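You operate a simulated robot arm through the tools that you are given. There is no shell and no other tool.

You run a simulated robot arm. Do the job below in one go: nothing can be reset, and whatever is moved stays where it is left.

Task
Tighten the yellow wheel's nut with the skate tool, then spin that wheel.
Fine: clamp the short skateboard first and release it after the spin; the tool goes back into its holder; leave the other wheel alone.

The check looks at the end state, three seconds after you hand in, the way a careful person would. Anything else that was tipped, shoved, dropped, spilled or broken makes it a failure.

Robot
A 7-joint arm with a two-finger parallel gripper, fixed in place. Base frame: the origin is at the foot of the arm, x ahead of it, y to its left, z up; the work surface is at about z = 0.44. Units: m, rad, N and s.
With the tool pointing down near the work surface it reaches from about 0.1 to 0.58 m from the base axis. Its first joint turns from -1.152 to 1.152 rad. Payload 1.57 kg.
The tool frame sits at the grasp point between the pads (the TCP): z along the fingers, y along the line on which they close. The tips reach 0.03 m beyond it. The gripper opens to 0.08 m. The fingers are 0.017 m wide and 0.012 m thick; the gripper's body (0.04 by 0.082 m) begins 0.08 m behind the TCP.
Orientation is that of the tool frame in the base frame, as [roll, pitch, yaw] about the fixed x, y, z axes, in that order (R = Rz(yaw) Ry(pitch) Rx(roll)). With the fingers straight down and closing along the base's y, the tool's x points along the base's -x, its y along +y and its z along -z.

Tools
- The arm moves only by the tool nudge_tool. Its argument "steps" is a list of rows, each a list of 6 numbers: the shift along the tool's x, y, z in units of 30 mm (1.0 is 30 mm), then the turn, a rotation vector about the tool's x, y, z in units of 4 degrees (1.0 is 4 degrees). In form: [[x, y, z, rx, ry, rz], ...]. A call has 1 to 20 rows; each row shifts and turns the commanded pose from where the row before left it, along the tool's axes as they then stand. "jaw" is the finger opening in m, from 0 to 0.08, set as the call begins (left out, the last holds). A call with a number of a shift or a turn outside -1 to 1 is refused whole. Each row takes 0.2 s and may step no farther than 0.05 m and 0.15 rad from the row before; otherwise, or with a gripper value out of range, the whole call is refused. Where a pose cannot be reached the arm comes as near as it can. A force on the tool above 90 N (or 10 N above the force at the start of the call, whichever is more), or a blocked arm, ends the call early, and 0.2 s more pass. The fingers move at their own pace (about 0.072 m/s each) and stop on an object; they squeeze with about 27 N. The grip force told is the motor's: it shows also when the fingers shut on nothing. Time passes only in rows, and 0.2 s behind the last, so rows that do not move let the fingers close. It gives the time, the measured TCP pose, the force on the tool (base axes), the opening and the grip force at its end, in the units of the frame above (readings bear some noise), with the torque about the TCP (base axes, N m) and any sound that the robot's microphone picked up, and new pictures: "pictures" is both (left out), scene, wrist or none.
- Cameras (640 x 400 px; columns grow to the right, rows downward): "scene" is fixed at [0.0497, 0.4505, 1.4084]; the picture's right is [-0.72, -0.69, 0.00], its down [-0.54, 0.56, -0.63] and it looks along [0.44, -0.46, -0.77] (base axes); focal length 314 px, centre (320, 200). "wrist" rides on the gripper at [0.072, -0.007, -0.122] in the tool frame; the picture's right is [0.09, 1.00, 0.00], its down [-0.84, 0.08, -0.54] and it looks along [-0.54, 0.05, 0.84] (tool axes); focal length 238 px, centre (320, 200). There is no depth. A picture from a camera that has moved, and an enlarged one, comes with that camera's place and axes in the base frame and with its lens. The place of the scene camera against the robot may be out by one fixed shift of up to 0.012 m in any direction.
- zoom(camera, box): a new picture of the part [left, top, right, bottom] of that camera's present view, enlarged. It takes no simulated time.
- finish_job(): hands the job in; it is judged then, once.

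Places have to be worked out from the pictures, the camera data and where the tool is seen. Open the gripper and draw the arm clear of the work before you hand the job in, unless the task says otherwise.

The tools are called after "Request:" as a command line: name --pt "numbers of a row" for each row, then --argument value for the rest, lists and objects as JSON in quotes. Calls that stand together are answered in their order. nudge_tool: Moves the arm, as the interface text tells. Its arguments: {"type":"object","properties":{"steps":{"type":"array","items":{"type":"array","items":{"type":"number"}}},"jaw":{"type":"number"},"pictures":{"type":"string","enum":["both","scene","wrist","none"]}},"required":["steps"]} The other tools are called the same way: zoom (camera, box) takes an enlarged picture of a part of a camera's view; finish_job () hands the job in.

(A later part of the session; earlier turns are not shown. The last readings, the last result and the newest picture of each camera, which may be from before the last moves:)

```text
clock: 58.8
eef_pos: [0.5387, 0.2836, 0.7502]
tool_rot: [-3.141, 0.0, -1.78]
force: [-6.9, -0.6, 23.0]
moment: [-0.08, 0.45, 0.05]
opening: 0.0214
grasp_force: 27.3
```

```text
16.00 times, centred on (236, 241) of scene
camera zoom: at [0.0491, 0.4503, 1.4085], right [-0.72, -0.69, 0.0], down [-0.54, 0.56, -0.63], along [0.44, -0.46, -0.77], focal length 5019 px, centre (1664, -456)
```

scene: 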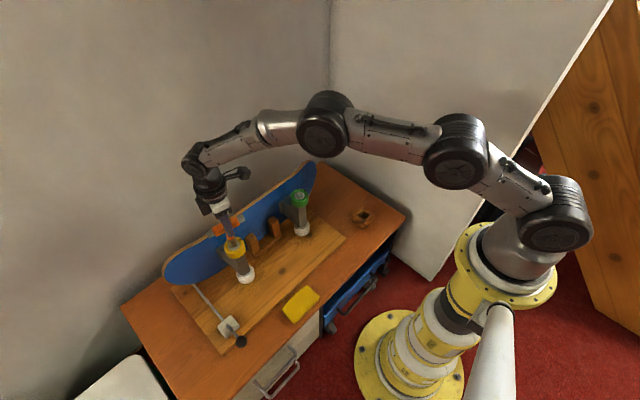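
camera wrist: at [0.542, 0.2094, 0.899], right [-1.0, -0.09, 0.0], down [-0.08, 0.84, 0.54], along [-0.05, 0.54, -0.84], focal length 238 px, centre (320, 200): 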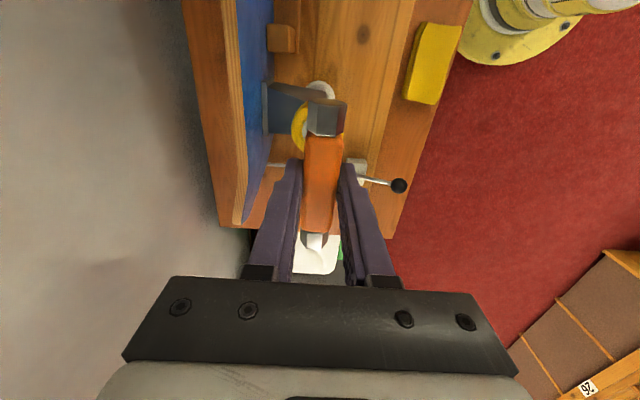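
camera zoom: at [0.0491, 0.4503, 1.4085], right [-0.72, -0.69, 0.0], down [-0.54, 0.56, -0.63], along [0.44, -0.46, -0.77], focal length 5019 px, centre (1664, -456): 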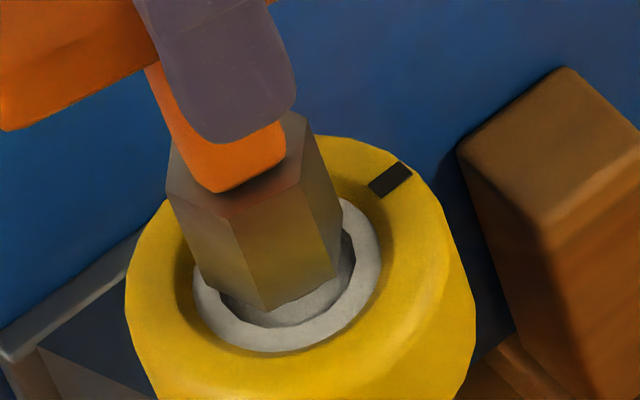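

No distinct drop. Either the socket is already seated at its depth or it rides on top; a larger turn will tell by torque and by the nut's new look. I ease pressure to ~12 N and turn 48° clockwise.

Request:
nudge_tool --pt "0 0 -0.04 0 0 0" --pt "0 0 0 0 0 1" --pt "0 0 0 0 0 1" --pt "0 0 0 0 0 1" --pt "0 0 0 0 0 1" --pt "0 0 0 0 0 0" --pictures "none"

Request:
nudge_tool --pt "0 0 0 0 0 1" --pt "0 0 0 0 0 1" --pt "0 0 0 0 0 1" --pt "0 0 0 0 0 1" --pt "0 0 0 0 0 0" --pictures "none"

Request:
nudge_tool --pt "0 0 0 0 0 1" --pt "0 0 0 0 0 1" --pt "0 0 0 0 0 1" --pt "0 0 0 0 0 1" --pt "0 0 0 0 0 0" --pictures "both"

Request:
zoom --camera "scene" --box '[210, 210, 260, 260]'

```text
clock: 60.2
eef_pos: [0.5374, 0.2828, 0.7493]
tool_rot: [3.14, -0.001, -2.062]
force: [-6.3, 3.2, 17.0]
moment: [0.25, 0.44, 0.01]
opening: 0.0214
grasp_force: 26.8
```

```text
clock: 61.4
eef_pos: [0.5367, 0.2826, 0.7492]
tool_rot: [3.14, 0.001, -2.341]
force: [-3.3, 6.8, 8.1]
moment: [0.61, 0.14, 0.04]
opening: 0.0214
grasp_force: 27.1
```

```text
clock: 62.6
eef_pos: [0.5368, 0.2821, 0.7492]
tool_rot: [3.141, -0.002, -2.62]
force: [-7.9, 9.1, 7.7]
moment: [0.66, 0.61, 0.07]
opening: 0.0218
grasp_force: 27.0
camera wrist: at [0.4788, 0.2397, 0.8719], right [-0.58, 0.82, 0.0], down [0.69, 0.48, 0.54], along [0.44, 0.31, -0.84], focal length 238 px, centre (320, 200)
```

scene: 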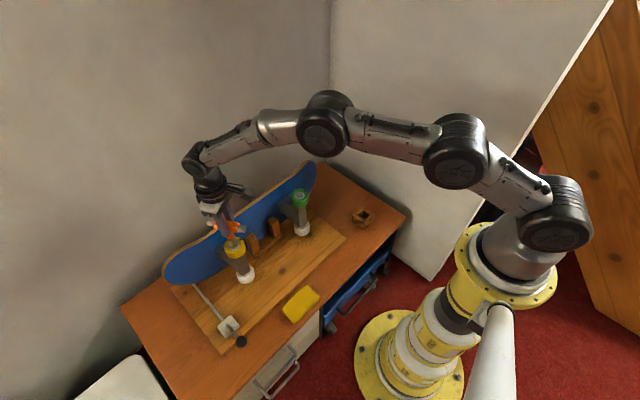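
wrist: 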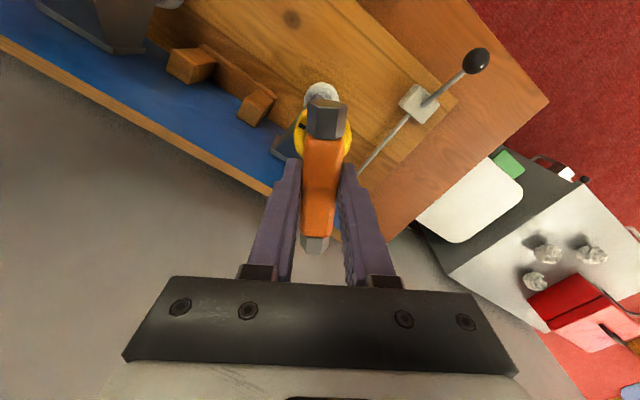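

```text
8.00 times, centred on (235, 235) of scene
camera zoom: at [0.0494, 0.4506, 1.4084], right [-0.72, -0.69, 0.0], down [-0.54, 0.56, -0.63], along [0.44, -0.46, -0.77], focal length 2509 px, centre (1000, -80)
```

zoom: 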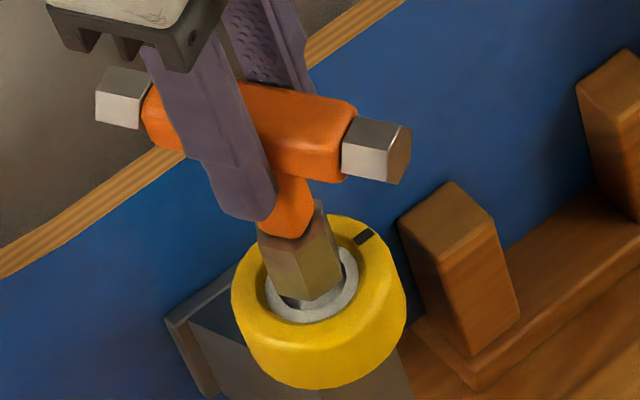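

I lift 27 mm straight up to inspect the nut: its angle and height compared with before (wheel mark unchanged so far).

Request:
nudge_tool --pt "0 0 -0.3 0 0 0" --pt "0 0 -0.6 0 0 0" --pt "0 0 -0.3 0 0 0" --pt "0 0 0 0 0 0"

Request:
zoom --camera "scene" --box '[226, 236, 246, 250]'

Request:
zoom --camera "scene" --box '[210, 200, 260, 250]'

Request:
zoom --camera "wrist" --box '[270, 80, 370, 180]'

```text
clock: 63.6
eef_pos: [0.5379, 0.2825, 0.7861]
tool_rot: [-3.14, 0.001, -2.618]
force: [0.5, 0.7, -1.6]
moment: [-0.01, 0.0, 0.02]
opening: 0.0216
grasp_force: 26.6
camera wrist: at [0.4802, 0.2403, 0.9081], right [-0.58, 0.82, 0.0], down [0.69, 0.49, 0.54], along [0.44, 0.31, -0.84], focal length 238 px, centre (320, 200)
```

scene: 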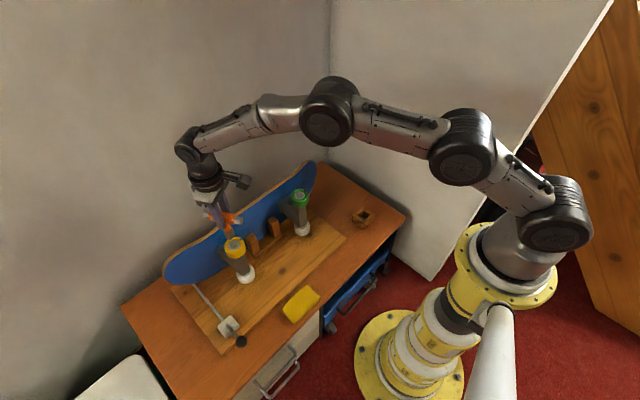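
wrist: 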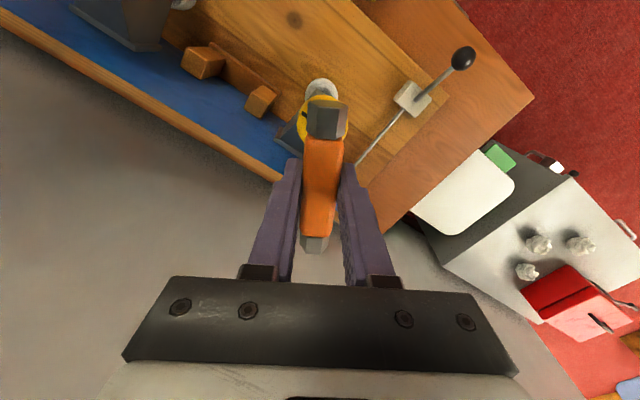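

```text
16.00 times, centred on (236, 243) of scene
camera zoom: at [0.0497, 0.4505, 1.4084], right [-0.72, -0.69, 0.0], down [-0.54, 0.56, -0.63], along [0.44, -0.46, -0.77], focal length 5019 px, centre (1664, -488)
```

zoom: 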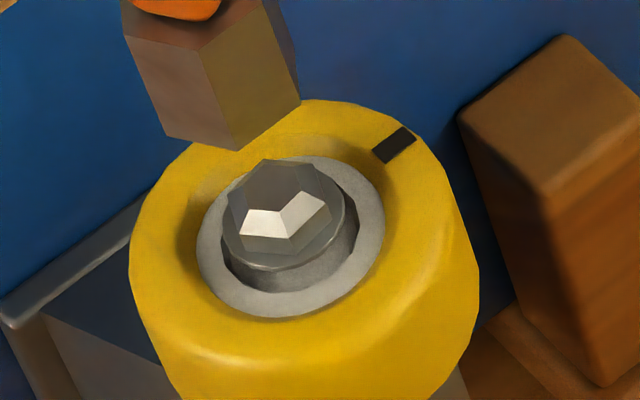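

```text
8.00 times, centred on (235, 225) of scene
camera zoom: at [0.0497, 0.4505, 1.4084], right [-0.72, -0.69, 0.0], down [-0.54, 0.56, -0.63], along [0.44, -0.46, -0.77], focal length 2509 px, centre (1000, 0)
```

zoom: 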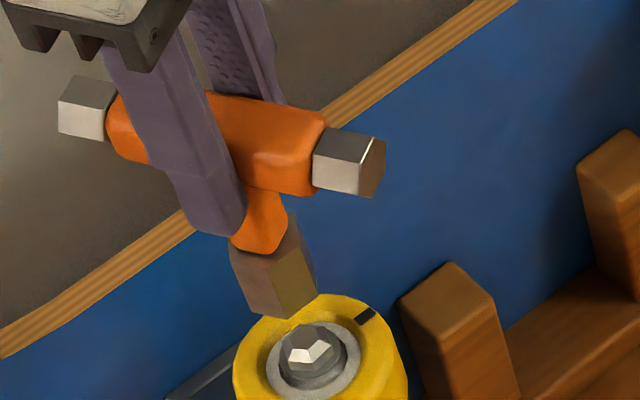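

```text
4.00 times, centred on (320, 130) of wrist
camera zoom: at [0.4802, 0.2403, 0.9081], right [-0.58, 0.82, 0.0], down [0.69, 0.49, 0.54], along [0.44, 0.31, -0.84], focal length 953 px, centre (320, 480)
```

zoom: 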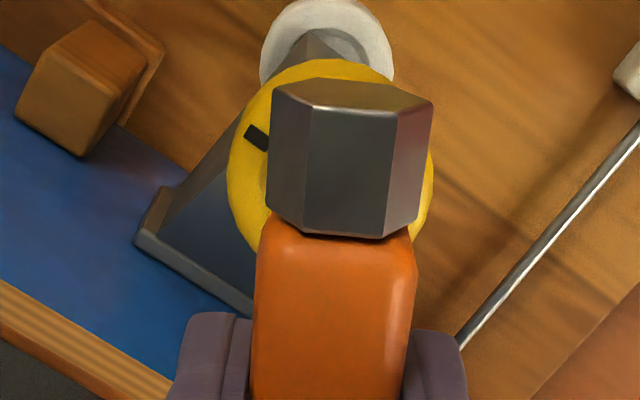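

The nut did turn with the tool – its facets moved about 54° and it sits roughly 2 mm lower – so the socket engages. I go straight back down, with a small shift to cut the side load, and keep turning clockwise.

Request:
nudge_tool --pt "0.008 0.039 0.5 0 0 0" --pt "0 0 0.3 0 0 0" --pt "0 0 0.2 0 0 0" --pt "0 0 0.2 0 0 0" --pt "0 0 0 0 0 0" --pictures "none"

Request:
nudge_tool --pt "0 0 0.02 0 0 1" --pt "0 0 0 0 0 1" --pt "0 0 0 0 0 1" --pt "0 0 0 0 0 1" --pt "0 0 0 0 0 1" --pt "0 0 0 0 0 0" --pictures "none"

```text
clock: 64.8
eef_pos: [0.539, 0.2848, 0.7506]
tool_rot: [3.142, 0.004, -2.617]
force: [-1.6, 1.7, 6.7]
moment: [0.24, 0.08, 0.02]
opening: 0.0214
grasp_force: 27.0
```

```text
clock: 66.2
eef_pos: [0.5371, 0.2837, 0.7487]
tool_rot: [3.141, 0.001, -2.968]
force: [7.5, 3.1, -0.1]
moment: [0.37, -0.71, 0.0]
opening: 0.0215
grasp_force: 27.2
```

Vertical load is gone as the nut moves down; I lower 2 mm, trim the side load and keep turning.

Request:
nudge_tool --pt "-0.025 0.006 0.07 0 0 0" --pt "0 0 0 0 0 1" --pt "0 0 0 0 0 1" --pt "0 0 0 0 0 1" --pt "0 0 0 0 0 1" --pt "0 0 0 0 0 1" --pt "0 0 0 0 0 0" --pictures "none"

Request:
nudge_tool --pt "0 0 0.02 0 0 1" --pt "0 0 0 0 0 1" --pt "0 0 0 0 0 1" --pt "0 0 0 0 0 1" --pt "0 0 0 0 0 1" --pt "0 0 0 0 0 0" --pictures "scene"

Request:
zoom --camera "scene" --box '[210, 210, 260, 260]'

```text
clock: 67.8
eef_pos: [0.5372, 0.2841, 0.7484]
tool_rot: [3.141, -0.001, 2.967]
force: [-10.2, 2.6, 24.6]
moment: [0.18, 0.68, 0.0]
opening: 0.0215
grasp_force: 26.5
```

```text
clock: 69.2
eef_pos: [0.5375, 0.285, 0.7478]
tool_rot: [3.139, 0.002, 2.616]
force: [-7.8, 3.8, 22.3]
moment: [0.18, 0.44, 0.0]
opening: 0.0216
grasp_force: 27.3
```

scene: 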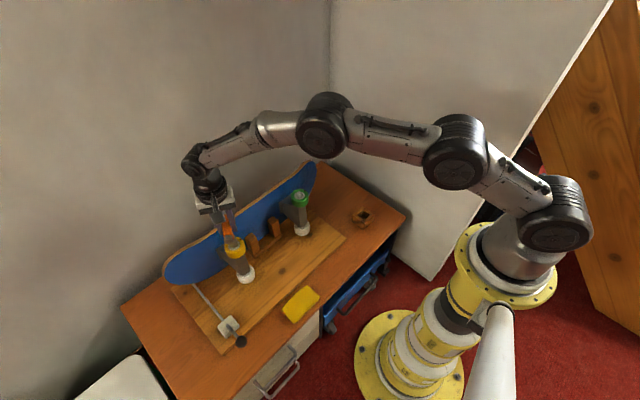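

```text
8.00 times, centred on (235, 235) of scene
camera zoom: at [0.0492, 0.4504, 1.4085], right [-0.72, -0.69, 0.0], down [-0.54, 0.56, -0.63], along [0.44, -0.46, -0.77], focal length 2509 px, centre (1000, -80)
```

zoom: 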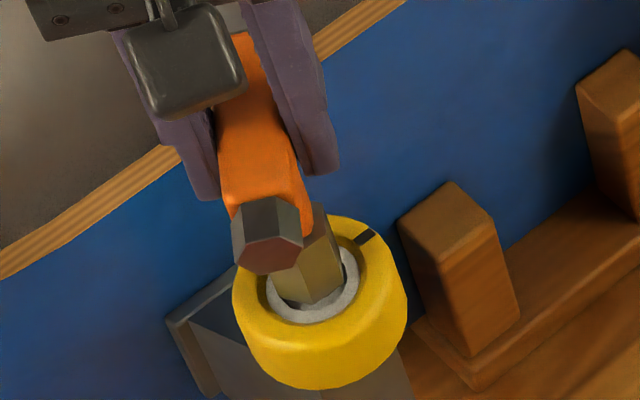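

Turned 120° so far with very little torque. I ease the press by 1 mm, trim the side load, and continue turning.

Request:
nudge_tool --pt "0.025 -0.003 -0.03 0 0 0" --pt "0 0 0 0 0 1" --pt "0 0 0 0 0 1" --pt "0 0 0 0 0 1" --pt "0 0 0 0 0 1" --pt "0 0 0 0 0 1" --pt "0 0 0 0 0 0" --pictures "none"

Request:
nudge_tool --pt "0 0 0 0 0 1" --pt "0 0 0 0 0 1" --pt "0 0 0 0 0 1" --pt "0 0 0 0 0 1" --pt "0 0 0 0 0 1" --pt "0 0 0 0 0 0" --pictures "none"

Request:
nudge_tool --pt "0 0 0 0 0 1" --pt "0 0 0 0 0 1" --pt "0 0 0 0 0 1" --pt "0 0 0 0 0 1" --pt "0 0 0 0 0 1" --pt "0 0 0 0 0 0" --pictures "scene"

Request:
zoom --camera "scene" --box '[210, 210, 260, 260]'

```text
clock: 70.8
eef_pos: [0.5364, 0.2851, 0.748]
tool_rot: [3.141, 0.0, 2.269]
force: [1.6, -0.9, 15.7]
moment: [-0.39, -0.35, 0.18]
opening: 0.0214
grasp_force: 27.1
```

```text
clock: 72.2
eef_pos: [0.5366, 0.2857, 0.7476]
tool_rot: [3.139, 0.0, 1.919]
force: [-1.6, -1.3, 17.0]
moment: [-0.19, -0.03, 0.73]
opening: 0.0258
grasp_force: 27.2
```

```text
clock: 73.6
eef_pos: [0.5361, 0.2851, 0.7474]
tool_rot: [3.14, -0.002, 1.569]
force: [3.3, 5.2, 10.5]
moment: [0.23, -0.23, 1.01]
opening: 0.0335
grasp_force: 26.9
```

scene: 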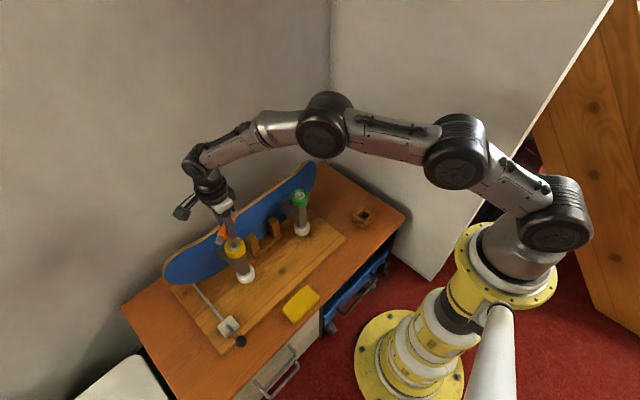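

```text
8.00 times, centred on (235, 235) of scene
camera zoom: at [0.0496, 0.4505, 1.4084], right [-0.72, -0.69, 0.0], down [-0.54, 0.56, -0.63], along [0.44, -0.46, -0.77], focal length 2509 px, centre (1000, -80)
```

zoom: 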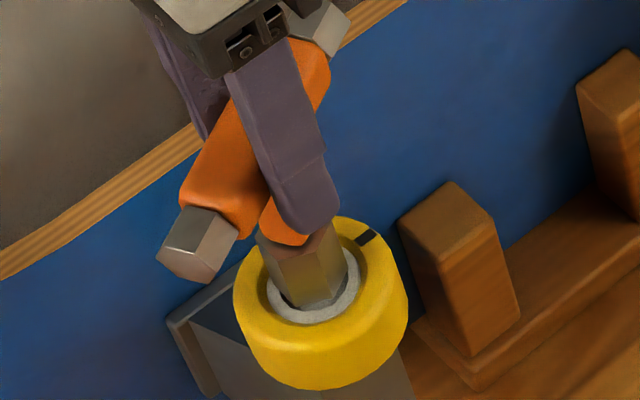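

Torque climbed to about 1.0 N·m and the handle now lags the jaws (opening 0.0335): the nut has stopped, so it is tight after ~150°. I turn the gripper back ~24° just to re-align with the handle without loosening.

Request:
nudge_tool --pt "0 0 0 0 0 -1" --pt "0 0 0 0 0 -1" --pt "0 0 0 0 0 -1" --pt "0 0 0 0 0 -1" --pt "0 0 0 0 0 0" --pictures "none"

Request:
nudge_tool --pt "0 0 0 0 0 -1" --pt "0 0 0 0 0 -1" --pt "0 0 0 0 0 0" --pictures "scene"

Request:
zoom --camera "scene" --box '[210, 210, 260, 260]'

```text
clock: 74.8
eef_pos: [0.5371, 0.2849, 0.7474]
tool_rot: [3.14, 0.0, 1.852]
force: [4.9, -2.3, 12.6]
moment: [-0.23, -0.33, 0.76]
opening: 0.0272
grasp_force: 27.2
```

```text
clock: 75.6
eef_pos: [0.5356, 0.2851, 0.7472]
tool_rot: [-3.141, 0.002, 1.991]
force: [1.3, -1.6, 14.2]
moment: [0.03, -0.06, 0.6]
opening: 0.0245
grasp_force: 27.2
```

scene: 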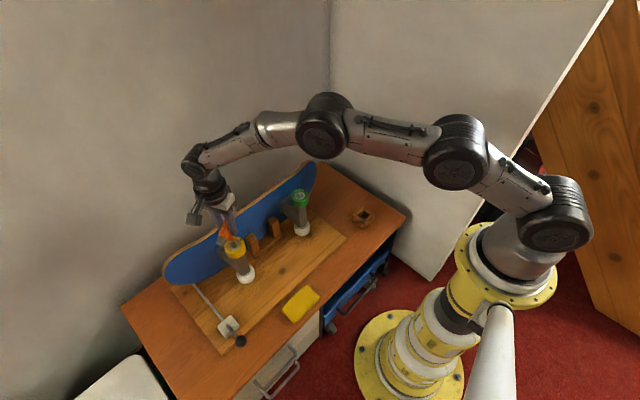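

```text
8.00 times, centred on (235, 235) of scene
camera zoom: at [0.0494, 0.4504, 1.4085], right [-0.72, -0.69, 0.0], down [-0.54, 0.56, -0.63], along [0.44, -0.46, -0.77], focal length 2509 px, centre (1000, -80)
```

zoom: 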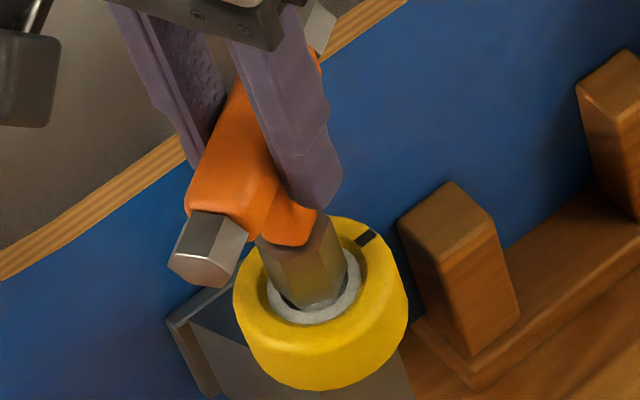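

Still 0.6 N·m of clockwise hold with a lag of ~8°, so the nut is against a firm stop. I unwind 8° more until the torque nears zero, then lift off and look.

Request:
nudge_tool --pt "0 0 0 0 0 -1" --pt "0 0 -0.02 0 0 -0.7" --pt "0 0 0 0 0 0" --pictures "none"

Request:
nudge_tool --pt "0 0 -0.3 0 0 0" --pt "0 0 -0.6 0 0 0" --pt "0 0 -0.5 0 0 0" --pt "0 0 0 0 0 0"

Request:
zoom --camera "scene" --box '[226, 236, 246, 250]'

Request:
zoom --camera "scene" --box '[205, 190, 265, 250]'

Request:
zoom --camera "wrist" --box '[240, 60, 400, 260]'

```text
clock: 76.4
eef_pos: [0.5364, 0.2851, 0.7475]
tool_rot: [3.14, 0.0, 2.109]
force: [5.3, 2.6, 4.9]
moment: [0.17, -0.34, 0.52]
opening: 0.0228
grasp_force: 27.0
```

```text
clock: 77.4
eef_pos: [0.5349, 0.2854, 0.7867]
tool_rot: [-3.139, 0.0, 2.109]
force: [1.9, -1.7, -15.2]
moment: [0.43, -0.35, 0.54]
opening: 0.0234
grasp_force: 27.1
camera wrist: at [0.493, 0.3441, 0.9093], right [0.81, 0.59, 0.0], down [0.5, -0.68, 0.54], along [0.32, -0.44, -0.84], focal length 238 px, centre (320, 200)
```

scene: 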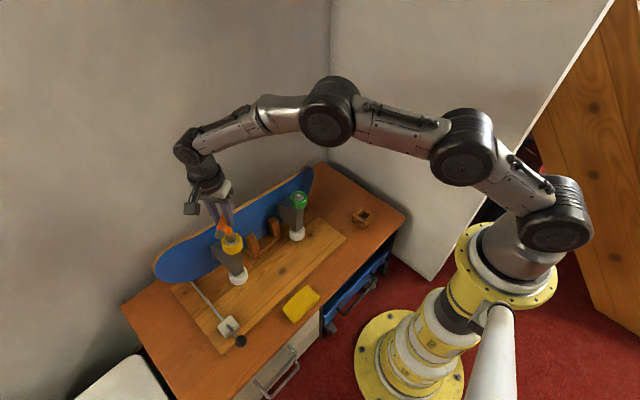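
wrist: 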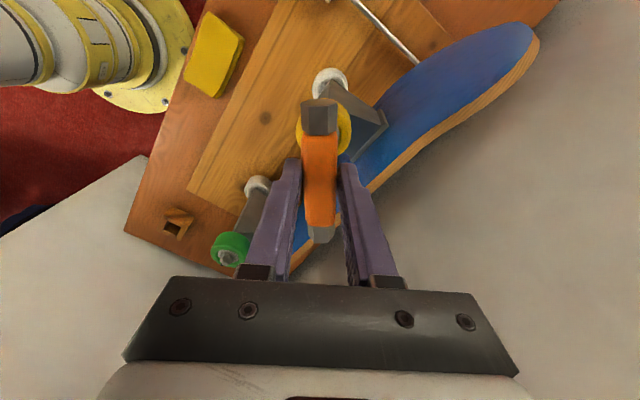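

```text
16.00 times, centred on (236, 243) of scene
camera zoom: at [0.05, 0.4506, 1.4084], right [-0.72, -0.69, 0.0], down [-0.54, 0.56, -0.63], along [0.44, -0.46, -0.77], focal length 5019 px, centre (1664, -488)
```

zoom: 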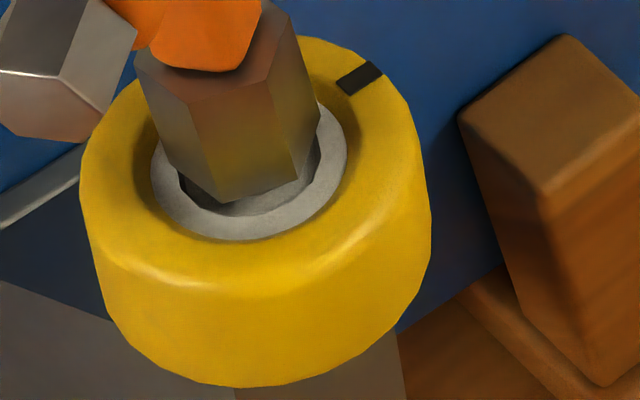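

```text
6.67 times, centred on (235, 220) of scene
camera zoom: at [0.05, 0.4506, 1.4084], right [-0.72, -0.69, 0.0], down [-0.54, 0.56, -0.63], along [0.44, -0.46, -0.77], focal length 2091 px, centre (887, 67)
```

zoom: 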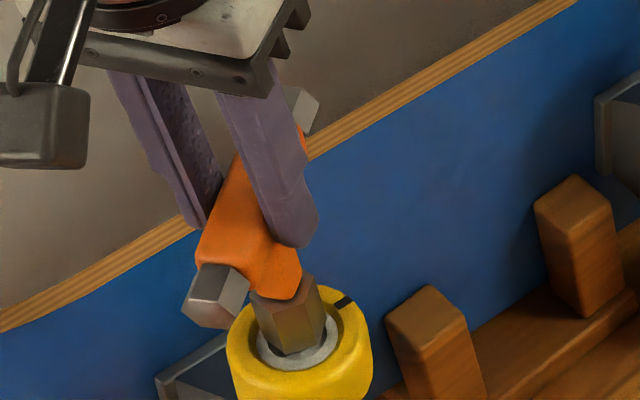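

```text
2.00 times, centred on (320, 160) of wrist
camera zoom: at [0.493, 0.3441, 0.9093], right [0.81, 0.59, 0.0], down [0.5, -0.68, 0.54], along [0.32, -0.44, -0.84], focal length 477 px, centre (320, 280)
```

zoom: 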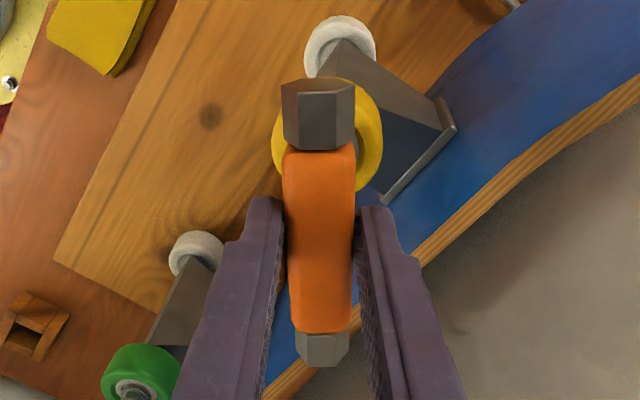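

The board came up with the tool: residual torque jammed the socket on the nut. I lower straight back along the same line at once, gently.

Request:
nudge_tool --pt "0 0 0.2 0 0 0" --pt "0 0 0.2 0 0 0" --pt "0 0 0.2 0 0 0" --pt "0 0 0.2 0 0 0" --pt "0 0 0.2 0 0 0" --pt "0 0 0.2 0 0 0" --pt "0 0 0.1 0 0 0" --pt "0 0 0 0 0 0"

Request:
zoom --camera "scene" --box '[150, 150, 350, 350]'

Request:
zoom --camera "scene" --box '[210, 210, 260, 260]'

```text
clock: 79.2
eef_pos: [0.5399, 0.2856, 0.7561]
tool_rot: [3.132, 0.003, 2.11]
force: [6.4, 4.7, 18.9]
moment: [0.19, -0.82, 0.43]
opening: 0.0232
grasp_force: 27.3
camera wrist: at [0.4965, 0.3426, 0.8781], right [0.81, 0.59, 0.01], down [0.49, -0.68, 0.54], along [0.33, -0.43, -0.84], focal length 238 px, centre (320, 200)
```

scene: 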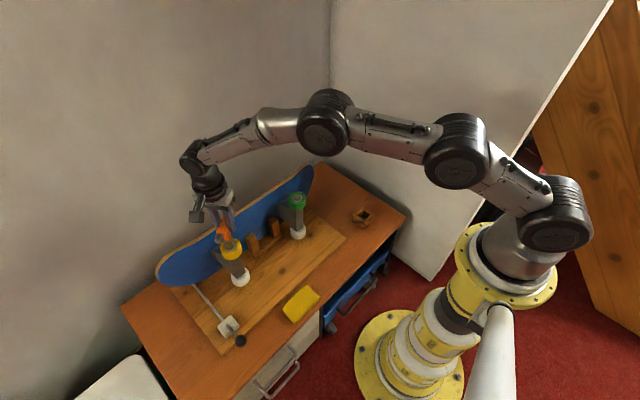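
wrist: 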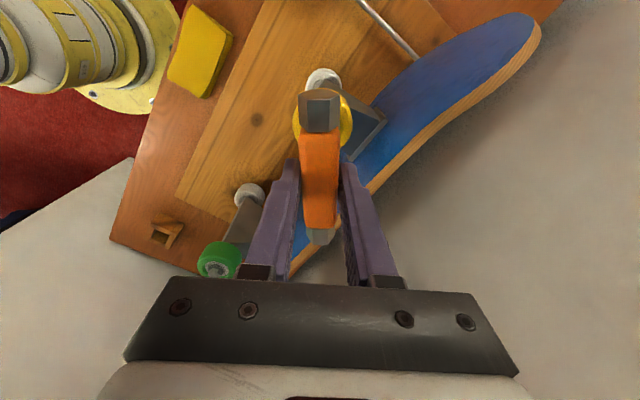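

```text
2.00 times, centred on (250, 250) of scene
camera zoom: at [0.0495, 0.4504, 1.4084], right [-0.72, -0.69, 0.0], down [-0.54, 0.56, -0.63], along [0.44, -0.46, -0.77], focal length 627 px, centre (460, 100)
```

zoom: 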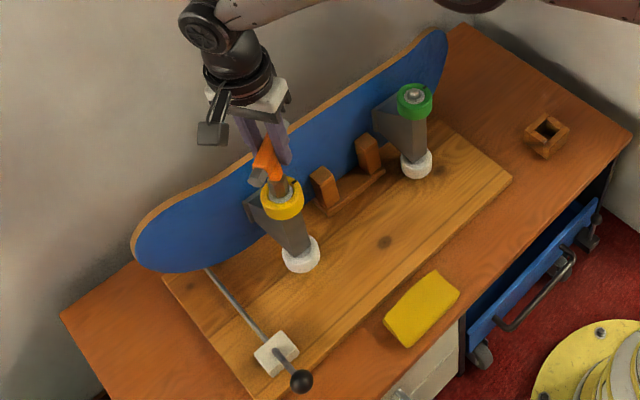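

```text
8.00 times, centred on (235, 235) of scene
camera zoom: at [0.0495, 0.4504, 1.4084], right [-0.72, -0.69, 0.0], down [-0.54, 0.56, -0.63], along [0.44, -0.46, -0.77], focal length 2509 px, centre (1000, -80)
```

zoom: 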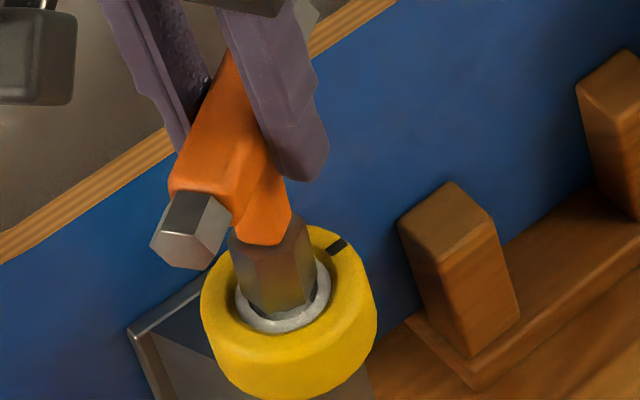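

The board has shifted about 1–2 cm toward +y and is not fully down; the tool is still on the nut. Before acting I look closely at the board's foot, cradle and clamp rod.

Request:
zoom --camera "scene" --box '[170, 250, 260, 345]'

Request:
zoom --camera "scene" --box '[235, 160, 335, 260]'

Request:
zoom --camera "wrist" --box '[180, 0, 560, 270]'

```text
4.21 times, centred on (215, 298) of scene
camera zoom: at [0.0495, 0.4504, 1.4084], right [-0.72, -0.69, 0.0], down [-0.54, 0.56, -0.63], along [0.44, -0.46, -0.77], focal length 1321 px, centre (762, -210)
```

zoom: 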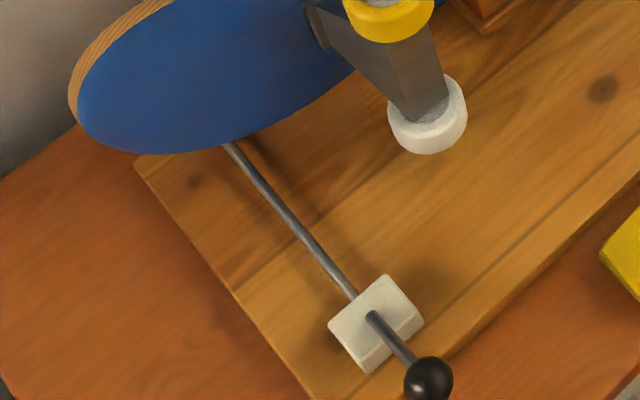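

```text
4.00 times, centred on (285, 210) of scene
camera zoom: at [0.0495, 0.4504, 1.4084], right [-0.72, -0.69, 0.0], down [-0.54, 0.56, -0.63], along [0.44, -0.46, -0.77], focal length 1255 px, centre (460, 160)
```

zoom: 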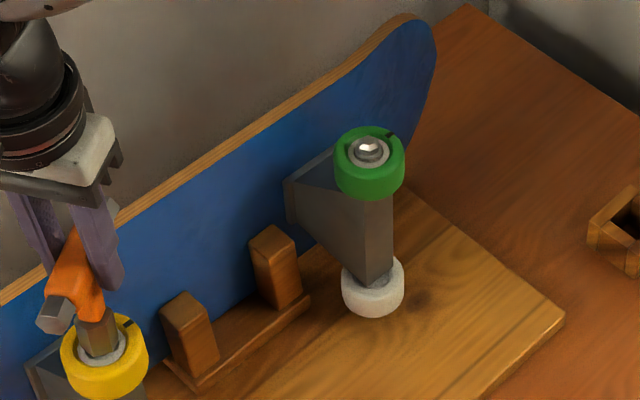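

```text
1.48 times, centred on (370, 135) of wrist
camera zoom: at [0.4965, 0.3426, 0.8781], right [0.81, 0.59, 0.01], down [0.49, -0.68, 0.54], along [0.33, -0.43, -0.84], focal length 353 px, centre (246, 296)
```

zoom: 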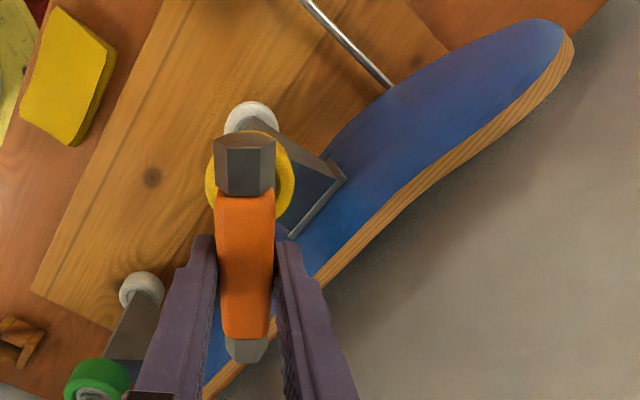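

The whole board slid about +21 mm in y because it pivoted on its green end while I held the nut. The fix is the reverse: raise the yellow end about 20 mm again, draw it back 21 mm in -y, then lower along the arc. First the raise.

Request:
nudge_tool --pt "0 0 -0.17 0 0 0" --pt "0 0 -0.17 0 0 0" --pt "0 0 -0.17 0 0 0" --pt "0 0 -0.17 0 0 0" --pt "0 0 0 0 0 0" --pictures "scene"

Request:
zoom --camera "scene" --box '[150, 150, 350, 350]'

```text
clock: 80.4
eef_pos: [0.5355, 0.2832, 0.7697]
tool_rot: [-3.138, 0.0, 2.109]
force: [6.3, -2.7, -13.1]
moment: [-0.08, -0.68, 0.51]
opening: 0.0246
grasp_force: 26.8
```

scene: 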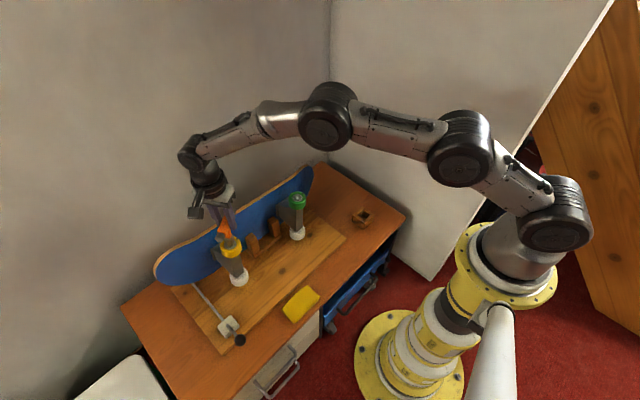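

```text
2.00 times, centred on (250, 250) of scene
camera zoom: at [0.05, 0.4505, 1.4084], right [-0.72, -0.69, 0.0], down [-0.54, 0.56, -0.63], along [0.44, -0.46, -0.77], focal length 627 px, centre (460, 100)
```

zoom: 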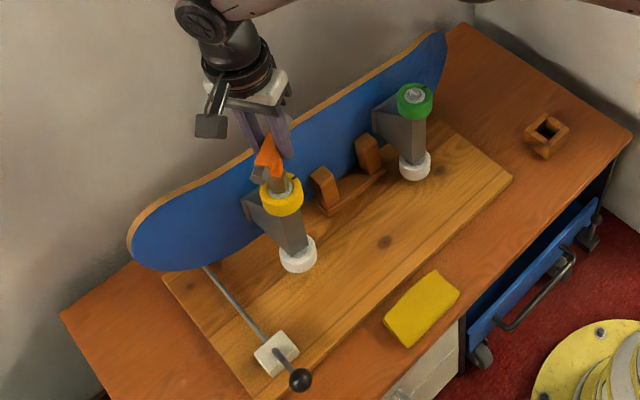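

The board is hanging lightly (−13 N). Now I draw it back 21 mm toward -y in small steps at this height.

Request:
nudge_tool --pt "-0.1 -0.06 0 0 0 0" --pt "-0.1 -0.06 0 0 0 0" --pt "-0.1 -0.06 0 0 0 0" --pt "-0.1 -0.06 0 0 0 0" --pt "-0.1 -0.06 0 0 0 0" --pt "-0.1 -0.06 0 0 0 0" --pt "0 0 0 0 0 0" --pictures "scene"

Request:
zoom --camera "scene" --box '[150, 150, 350, 350]'

Request:
zoom --camera "scene" --box '[235, 160, 335, 260]'

```text
clock: 82.0
eef_pos: [0.5379, 0.2642, 0.7715]
tool_rot: [3.139, 0.0, 2.108]
force: [-0.1, 11.6, 7.6]
moment: [1.09, -0.15, 0.62]
opening: 0.0245
grasp_force: 27.1
```

scene: 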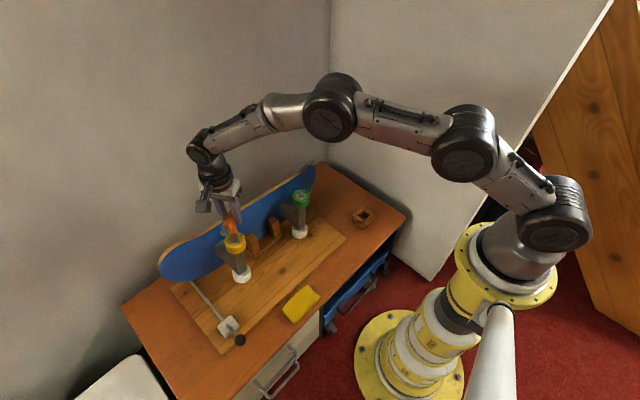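

```text
2.00 times, centred on (250, 250) of scene
camera zoom: at [0.0495, 0.4506, 1.4084], right [-0.72, -0.69, 0.0], down [-0.54, 0.56, -0.63], along [0.44, -0.46, -0.77], focal length 627 px, centre (460, 100)
```

zoom: 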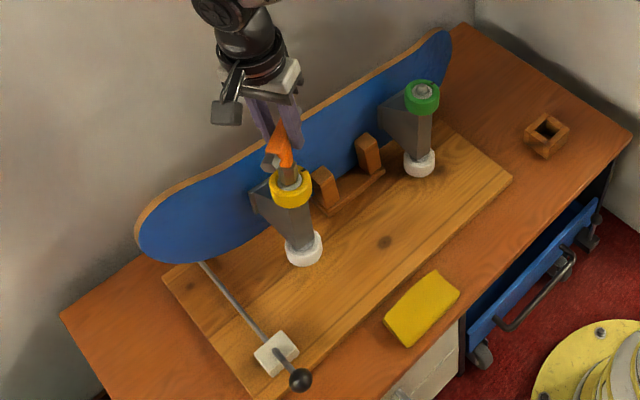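

```text
4.00 times, centred on (285, 210) of scene
camera zoom: at [0.0495, 0.4506, 1.4084], right [-0.72, -0.69, 0.0], down [-0.54, 0.56, -0.63], along [0.44, -0.46, -0.77], focal length 1255 px, centre (460, 160)
```

zoom: 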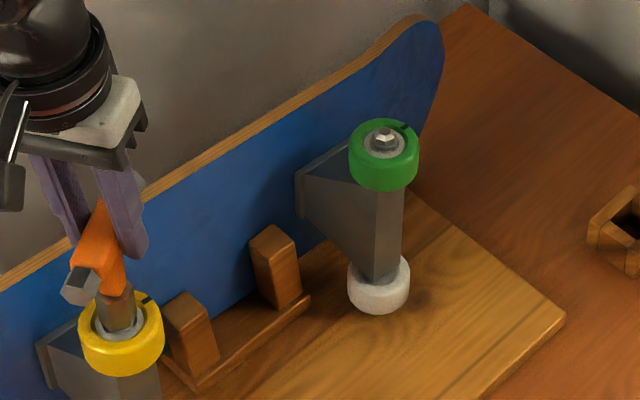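

Pulling only tilted the board instead of sliding its foot. Better: set it down upright where its foot now stands (nut y≈0.303), free the tool, and later slide the board back by pushing it low down. I reverse the pull and lower along the arc.

Request:
nudge_tool --pt "0.114 0.068 0 0 0 0" --pt "0.114 0.068 0 0 0 0" --pt "0.114 0.068 0 0 0 0" --pt "0.114 0.068 0 0 0 0" --pt "0 0 0 0 0 0" --pictures "none"

Request:
nudge_tool --pt "0.0715 0.043 0.11 0 0 0" --pt "0.0715 0.043 0.11 0 0 0" --pt "0.0715 0.043 0.11 0 0 0" --pt "0.0715 0.043 0.11 0 0 0" --pt "0 0 0 0 0 0" --pictures "scene"

Request:
zoom --camera "scene" --box '[150, 150, 350, 350]'

```text
clock: 83.2
eef_pos: [0.5359, 0.2798, 0.7682]
tool_rot: [-3.138, 0.0, 2.108]
force: [9.5, -6.0, -11.3]
moment: [-0.21, -1.01, 0.46]
opening: 0.0236
grasp_force: 26.8
```

```text
clock: 84.4
eef_pos: [0.5365, 0.2897, 0.7594]
tool_rot: [3.138, -0.002, 2.108]
force: [3.1, 1.4, 3.9]
moment: [0.12, -0.3, 0.51]
opening: 0.0229
grasp_force: 27.0
```

scene: 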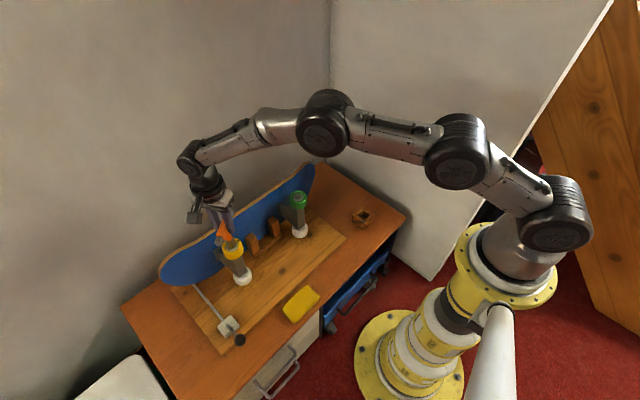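

```text
2.00 times, centred on (250, 250) of scene
camera zoom: at [0.0497, 0.4505, 1.4084], right [-0.72, -0.69, 0.0], down [-0.54, 0.56, -0.63], along [0.44, -0.46, -0.77], focal length 627 px, centre (460, 100)
```

zoom: 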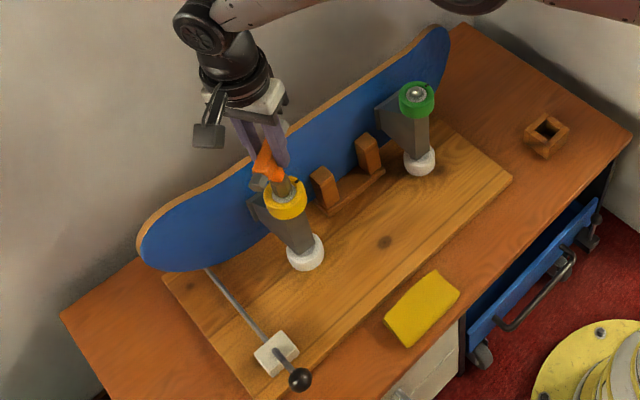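

The walk actually worked partly: the base is now only about 11 mm off. I repeat the cycle: raise a bit, draw toward -y, then return and lower along the arc.

Request:
nudge_tool --pt "-0.07 -0.043 -0.12 0 0 0" --pt "-0.07 -0.043 -0.12 0 0 0" --pt "-0.07 -0.043 -0.12 0 0 0" --pt "-0.07 -0.043 -0.12 0 0 0" --pt "-0.1 -0.06 0 0 0 0" --pt "-0.1 -0.06 0 0 0 0" --pt "-0.1 -0.06 0 0 0 0" --pt "-0.1 -0.06 0 0 0 0" --pt "-0.1 -0.06 0 0 0 0" --pt "-0.1 -0.06 0 0 0 0" --pt "0 0 0 0 0 0" --pictures "scene"

Request:
zoom --camera "scene" --box '[150, 150, 350, 350]'

```text
clock: 86.8
eef_pos: [0.5385, 0.2594, 0.7734]
tool_rot: [3.139, 0.0, 2.107]
force: [0.7, 11.0, 10.0]
moment: [1.05, -0.17, 0.58]
opening: 0.0235
grasp_force: 27.0
```

scene: 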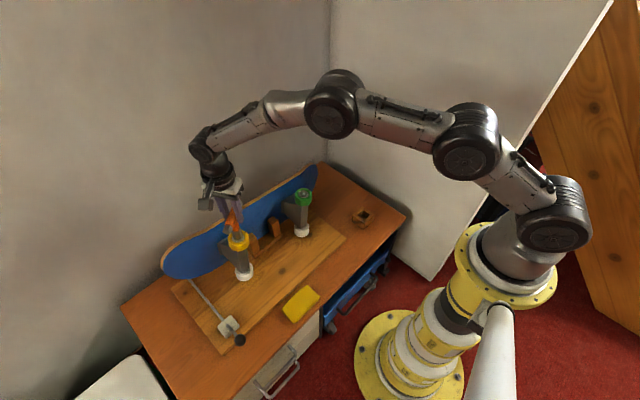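

```text
2.00 times, centred on (250, 250) of scene
camera zoom: at [0.0495, 0.4506, 1.4084], right [-0.72, -0.69, 0.0], down [-0.54, 0.56, -0.63], along [0.44, -0.46, -0.77], focal length 627 px, centre (460, 100)
```

zoom: 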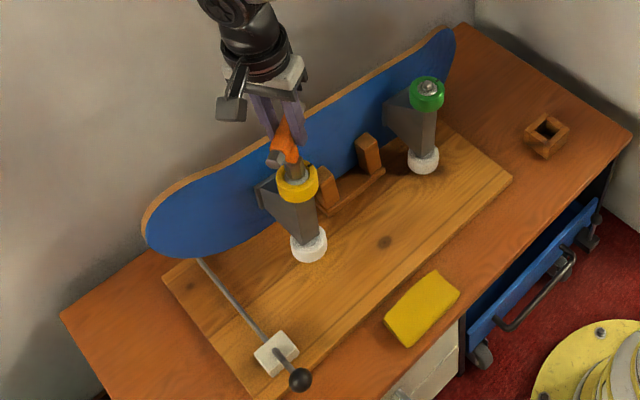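

The base is now within a few millimetres of its original place (green-side foot at (424,160) vs (424,157) originally). I return and lower along the arc toward TCP (0.537, 0.285, 0.7475).

Request:
nudge_tool --pt "0.1 0.06 0 0 0 0" --pt "0.1 0.06 0 0 0 0" --pt "0.1 0.06 0 0 0 0" --pt "0.063 0.038 0.14 0 0 0" --pt "0.063 0.038 0.14 0 0 0" --pt "0.063 0.038 0.14 0 0 0" --pt "0.063 0.038 0.14 0 0 0" --pt "0 0 0 0 0 0" --pictures "scene"

Request:
zoom --camera "scene" --box '[150, 150, 350, 350]'

```text
clock: 88.6
eef_pos: [0.5371, 0.2806, 0.7573]
tool_rot: [3.135, -0.002, 2.109]
force: [0.0, 7.5, 17.6]
moment: [0.51, 0.02, 0.55]
opening: 0.0229
grasp_force: 27.3
```

scene: 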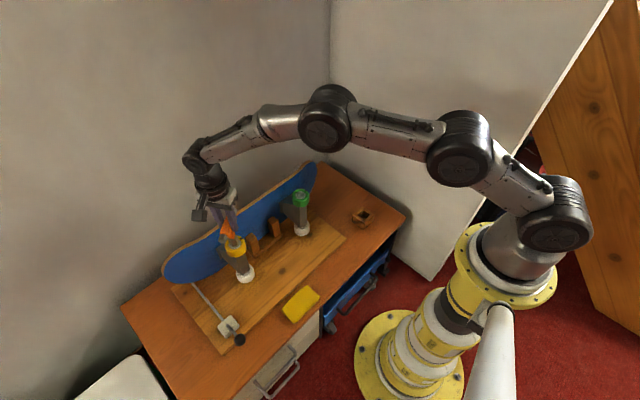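

```text
2.00 times, centred on (250, 250) of scene
camera zoom: at [0.0494, 0.4505, 1.4084], right [-0.72, -0.69, 0.0], down [-0.54, 0.56, -0.63], along [0.44, -0.46, -0.77], focal length 627 px, centre (460, 100)
```

zoom: 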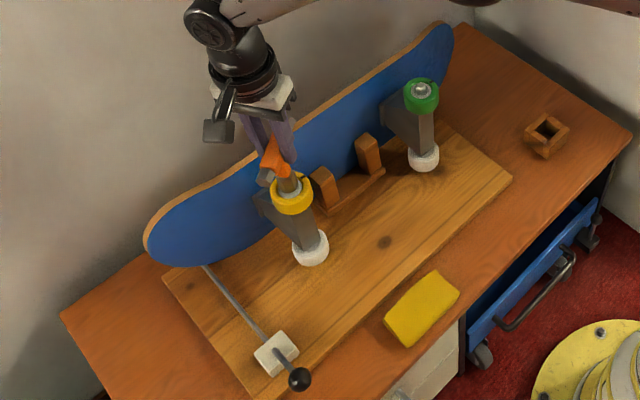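

The base is now back at its original spot (feet at (310,248) and (424,158) vs (311,248) and (424,157)). I move +4 mm in y to relieve the tool and check the forces.

Request:
nudge_tool --pt "0.06 0.036 0 0 0 0" --pt "0.06 0.036 0 0 0 0" --pt "0 0 0 0 0 0" --pictures "both"

Request:
zoom --camera "scene" --box '[210, 210, 260, 260]'

Request:
zoom --camera "scene" --box '[180, 160, 330, 300]'

```text
clock: 89.4
eef_pos: [0.5361, 0.2815, 0.756]
tool_rot: [-3.14, -0.001, 2.108]
force: [2.3, 6.2, 9.6]
moment: [0.57, -0.12, 0.52]
opening: 0.0229
grasp_force: 27.0
camera wrist: at [0.4939, 0.339, 0.878], right [0.81, 0.59, 0.0], down [0.5, -0.68, 0.54], along [0.32, -0.44, -0.84], focal length 238 px, centre (320, 200)
```

scene: 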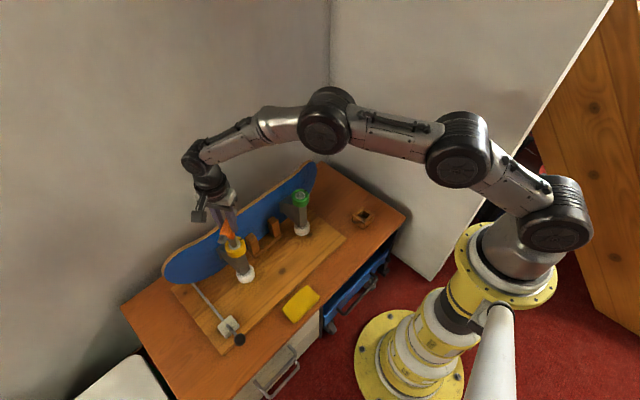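
wrist: 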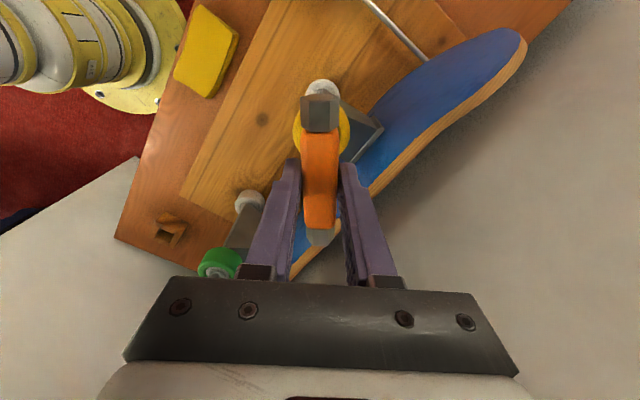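

```text
8.00 times, centred on (235, 235) of scene
camera zoom: at [0.0495, 0.4505, 1.4084], right [-0.72, -0.69, 0.0], down [-0.54, 0.56, -0.63], along [0.44, -0.46, -0.77], focal length 2509 px, centre (1000, -80)
```

zoom: 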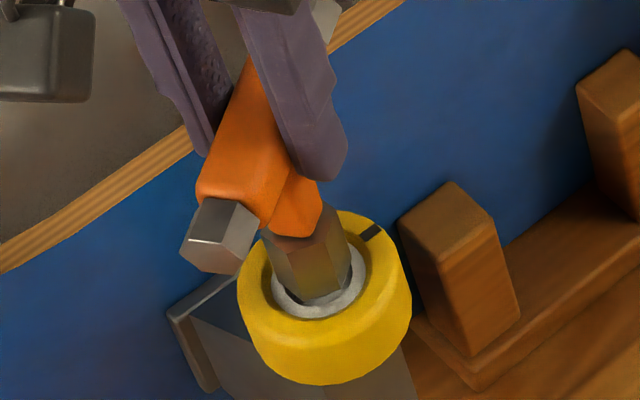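

```text
2.86 times, centred on (255, 230) of scene
camera zoom: at [0.0495, 0.4505, 1.4084], right [-0.72, -0.69, 0.0], down [-0.54, 0.56, -0.63], along [0.44, -0.46, -0.77], focal length 896 px, centre (506, 114)
```

zoom: 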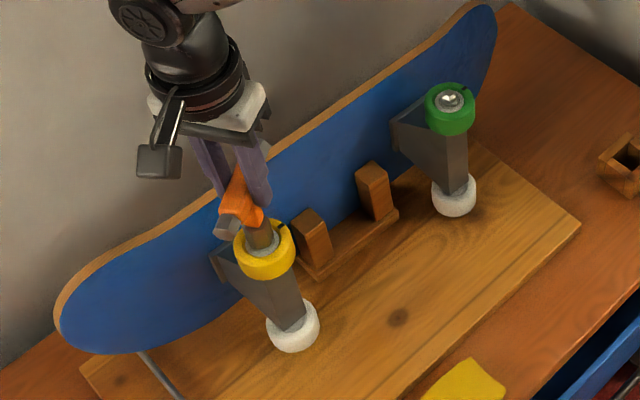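

The yellow end is still raised about 6 mm with the foot in the right place. I lower the last bit along the arc (+4.4 mm y, −6.5 mm z).

Request:
nudge_tool --pt "0.042 0.025 0.073 0 0 0" --pt "0.042 0.025 0.073 0 0 0" --pt "0.042 0.025 0.073 0 0 0" --pt "0 0 0 0 0 0" --pictures "scene"

Request:
zoom --camera "scene" --box '[210, 210, 260, 260]'

Request:
zoom --camera "scene" --box '[150, 150, 350, 350]'

```text
clock: 90.4
eef_pos: [0.5366, 0.2851, 0.749]
tool_rot: [-3.141, 0.003, 2.109]
force: [0.0, -8.1, 16.7]
moment: [-0.54, -0.07, 0.53]
opening: 0.0229
grasp_force: 27.2
```

scene: 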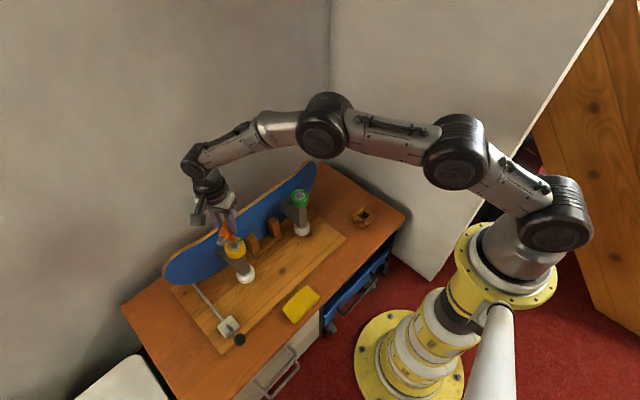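

```text
8.00 times, centred on (235, 235) of scene
camera zoom: at [0.0494, 0.4502, 1.4085], right [-0.72, -0.69, 0.0], down [-0.54, 0.56, -0.63], along [0.44, -0.46, -0.77], focal length 2509 px, centre (1000, -80)
```

zoom: 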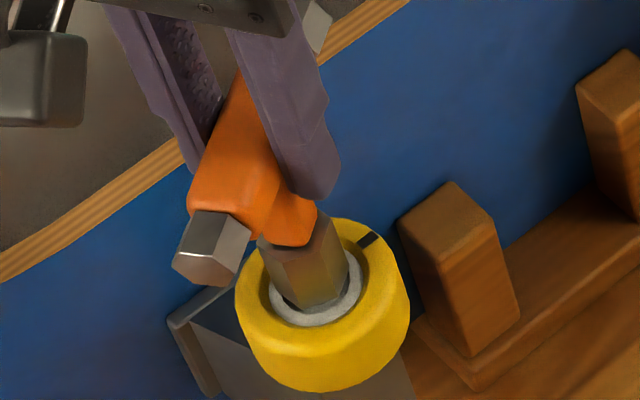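

```text
2.00 times, centred on (250, 250) of scene
camera zoom: at [0.0494, 0.4502, 1.4085], right [-0.72, -0.69, 0.0], down [-0.54, 0.56, -0.63], along [0.44, -0.46, -0.77], focal length 627 px, centre (460, 100)
```

zoom: 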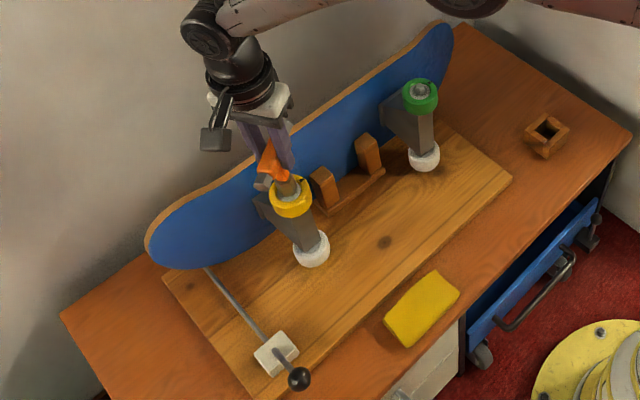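

The board is back in place (wheel and tip match the starting pictures). Now I unwind the remaining torque in small steps until it is just above zero, so the socket stops gripping the nut.

Request:
nudge_tool --pt "-0.02 -0.012 0 0 0 -0.4" --pt "0 0 0 0 0 -0.4" --pt "0 0 0 0 0 0" --pictures "none"

Request:
nudge_tool --pt "0 0 0 0 0 -0.3" --pt "0 0 0 0 0 0" --pictures "none"

```text
clock: 91.2
eef_pos: [0.5363, 0.2866, 0.7474]
tool_rot: [-3.141, 0.0, 2.166]
force: [-0.5, -1.0, 11.5]
moment: [-0.18, -0.02, 0.49]
opening: 0.0219
grasp_force: 26.6
```

```text
clock: 91.8
eef_pos: [0.5357, 0.2843, 0.748]
tool_rot: [-3.141, 0.0, 2.186]
force: [-3.0, 0.6, 10.0]
moment: [0.05, 0.25, 0.41]
opening: 0.0219
grasp_force: 27.0
```

Request:
nudge_tool --pt "0 0 0 0 0 -0.3" --pt "0 0 0 0 0 0" --pictures "none"

Request:
nudge_tool --pt "0 0 0 0 0 -0.3" --pt "0 0 0 0 0 0" --pictures "none"

```text
clock: 92.4
eef_pos: [0.5372, 0.2855, 0.7469]
tool_rot: [-3.139, -0.001, 2.205]
force: [-3.4, 1.2, 6.9]
moment: [0.16, 0.3, 0.37]
opening: 0.0216
grasp_force: 27.4
```

```text
clock: 93.0
eef_pos: [0.5371, 0.2849, 0.7473]
tool_rot: [3.141, 0.0, 2.229]
force: [-1.7, 0.0, 3.5]
moment: [0.01, 0.1, 0.32]
opening: 0.0213
grasp_force: 27.1
```

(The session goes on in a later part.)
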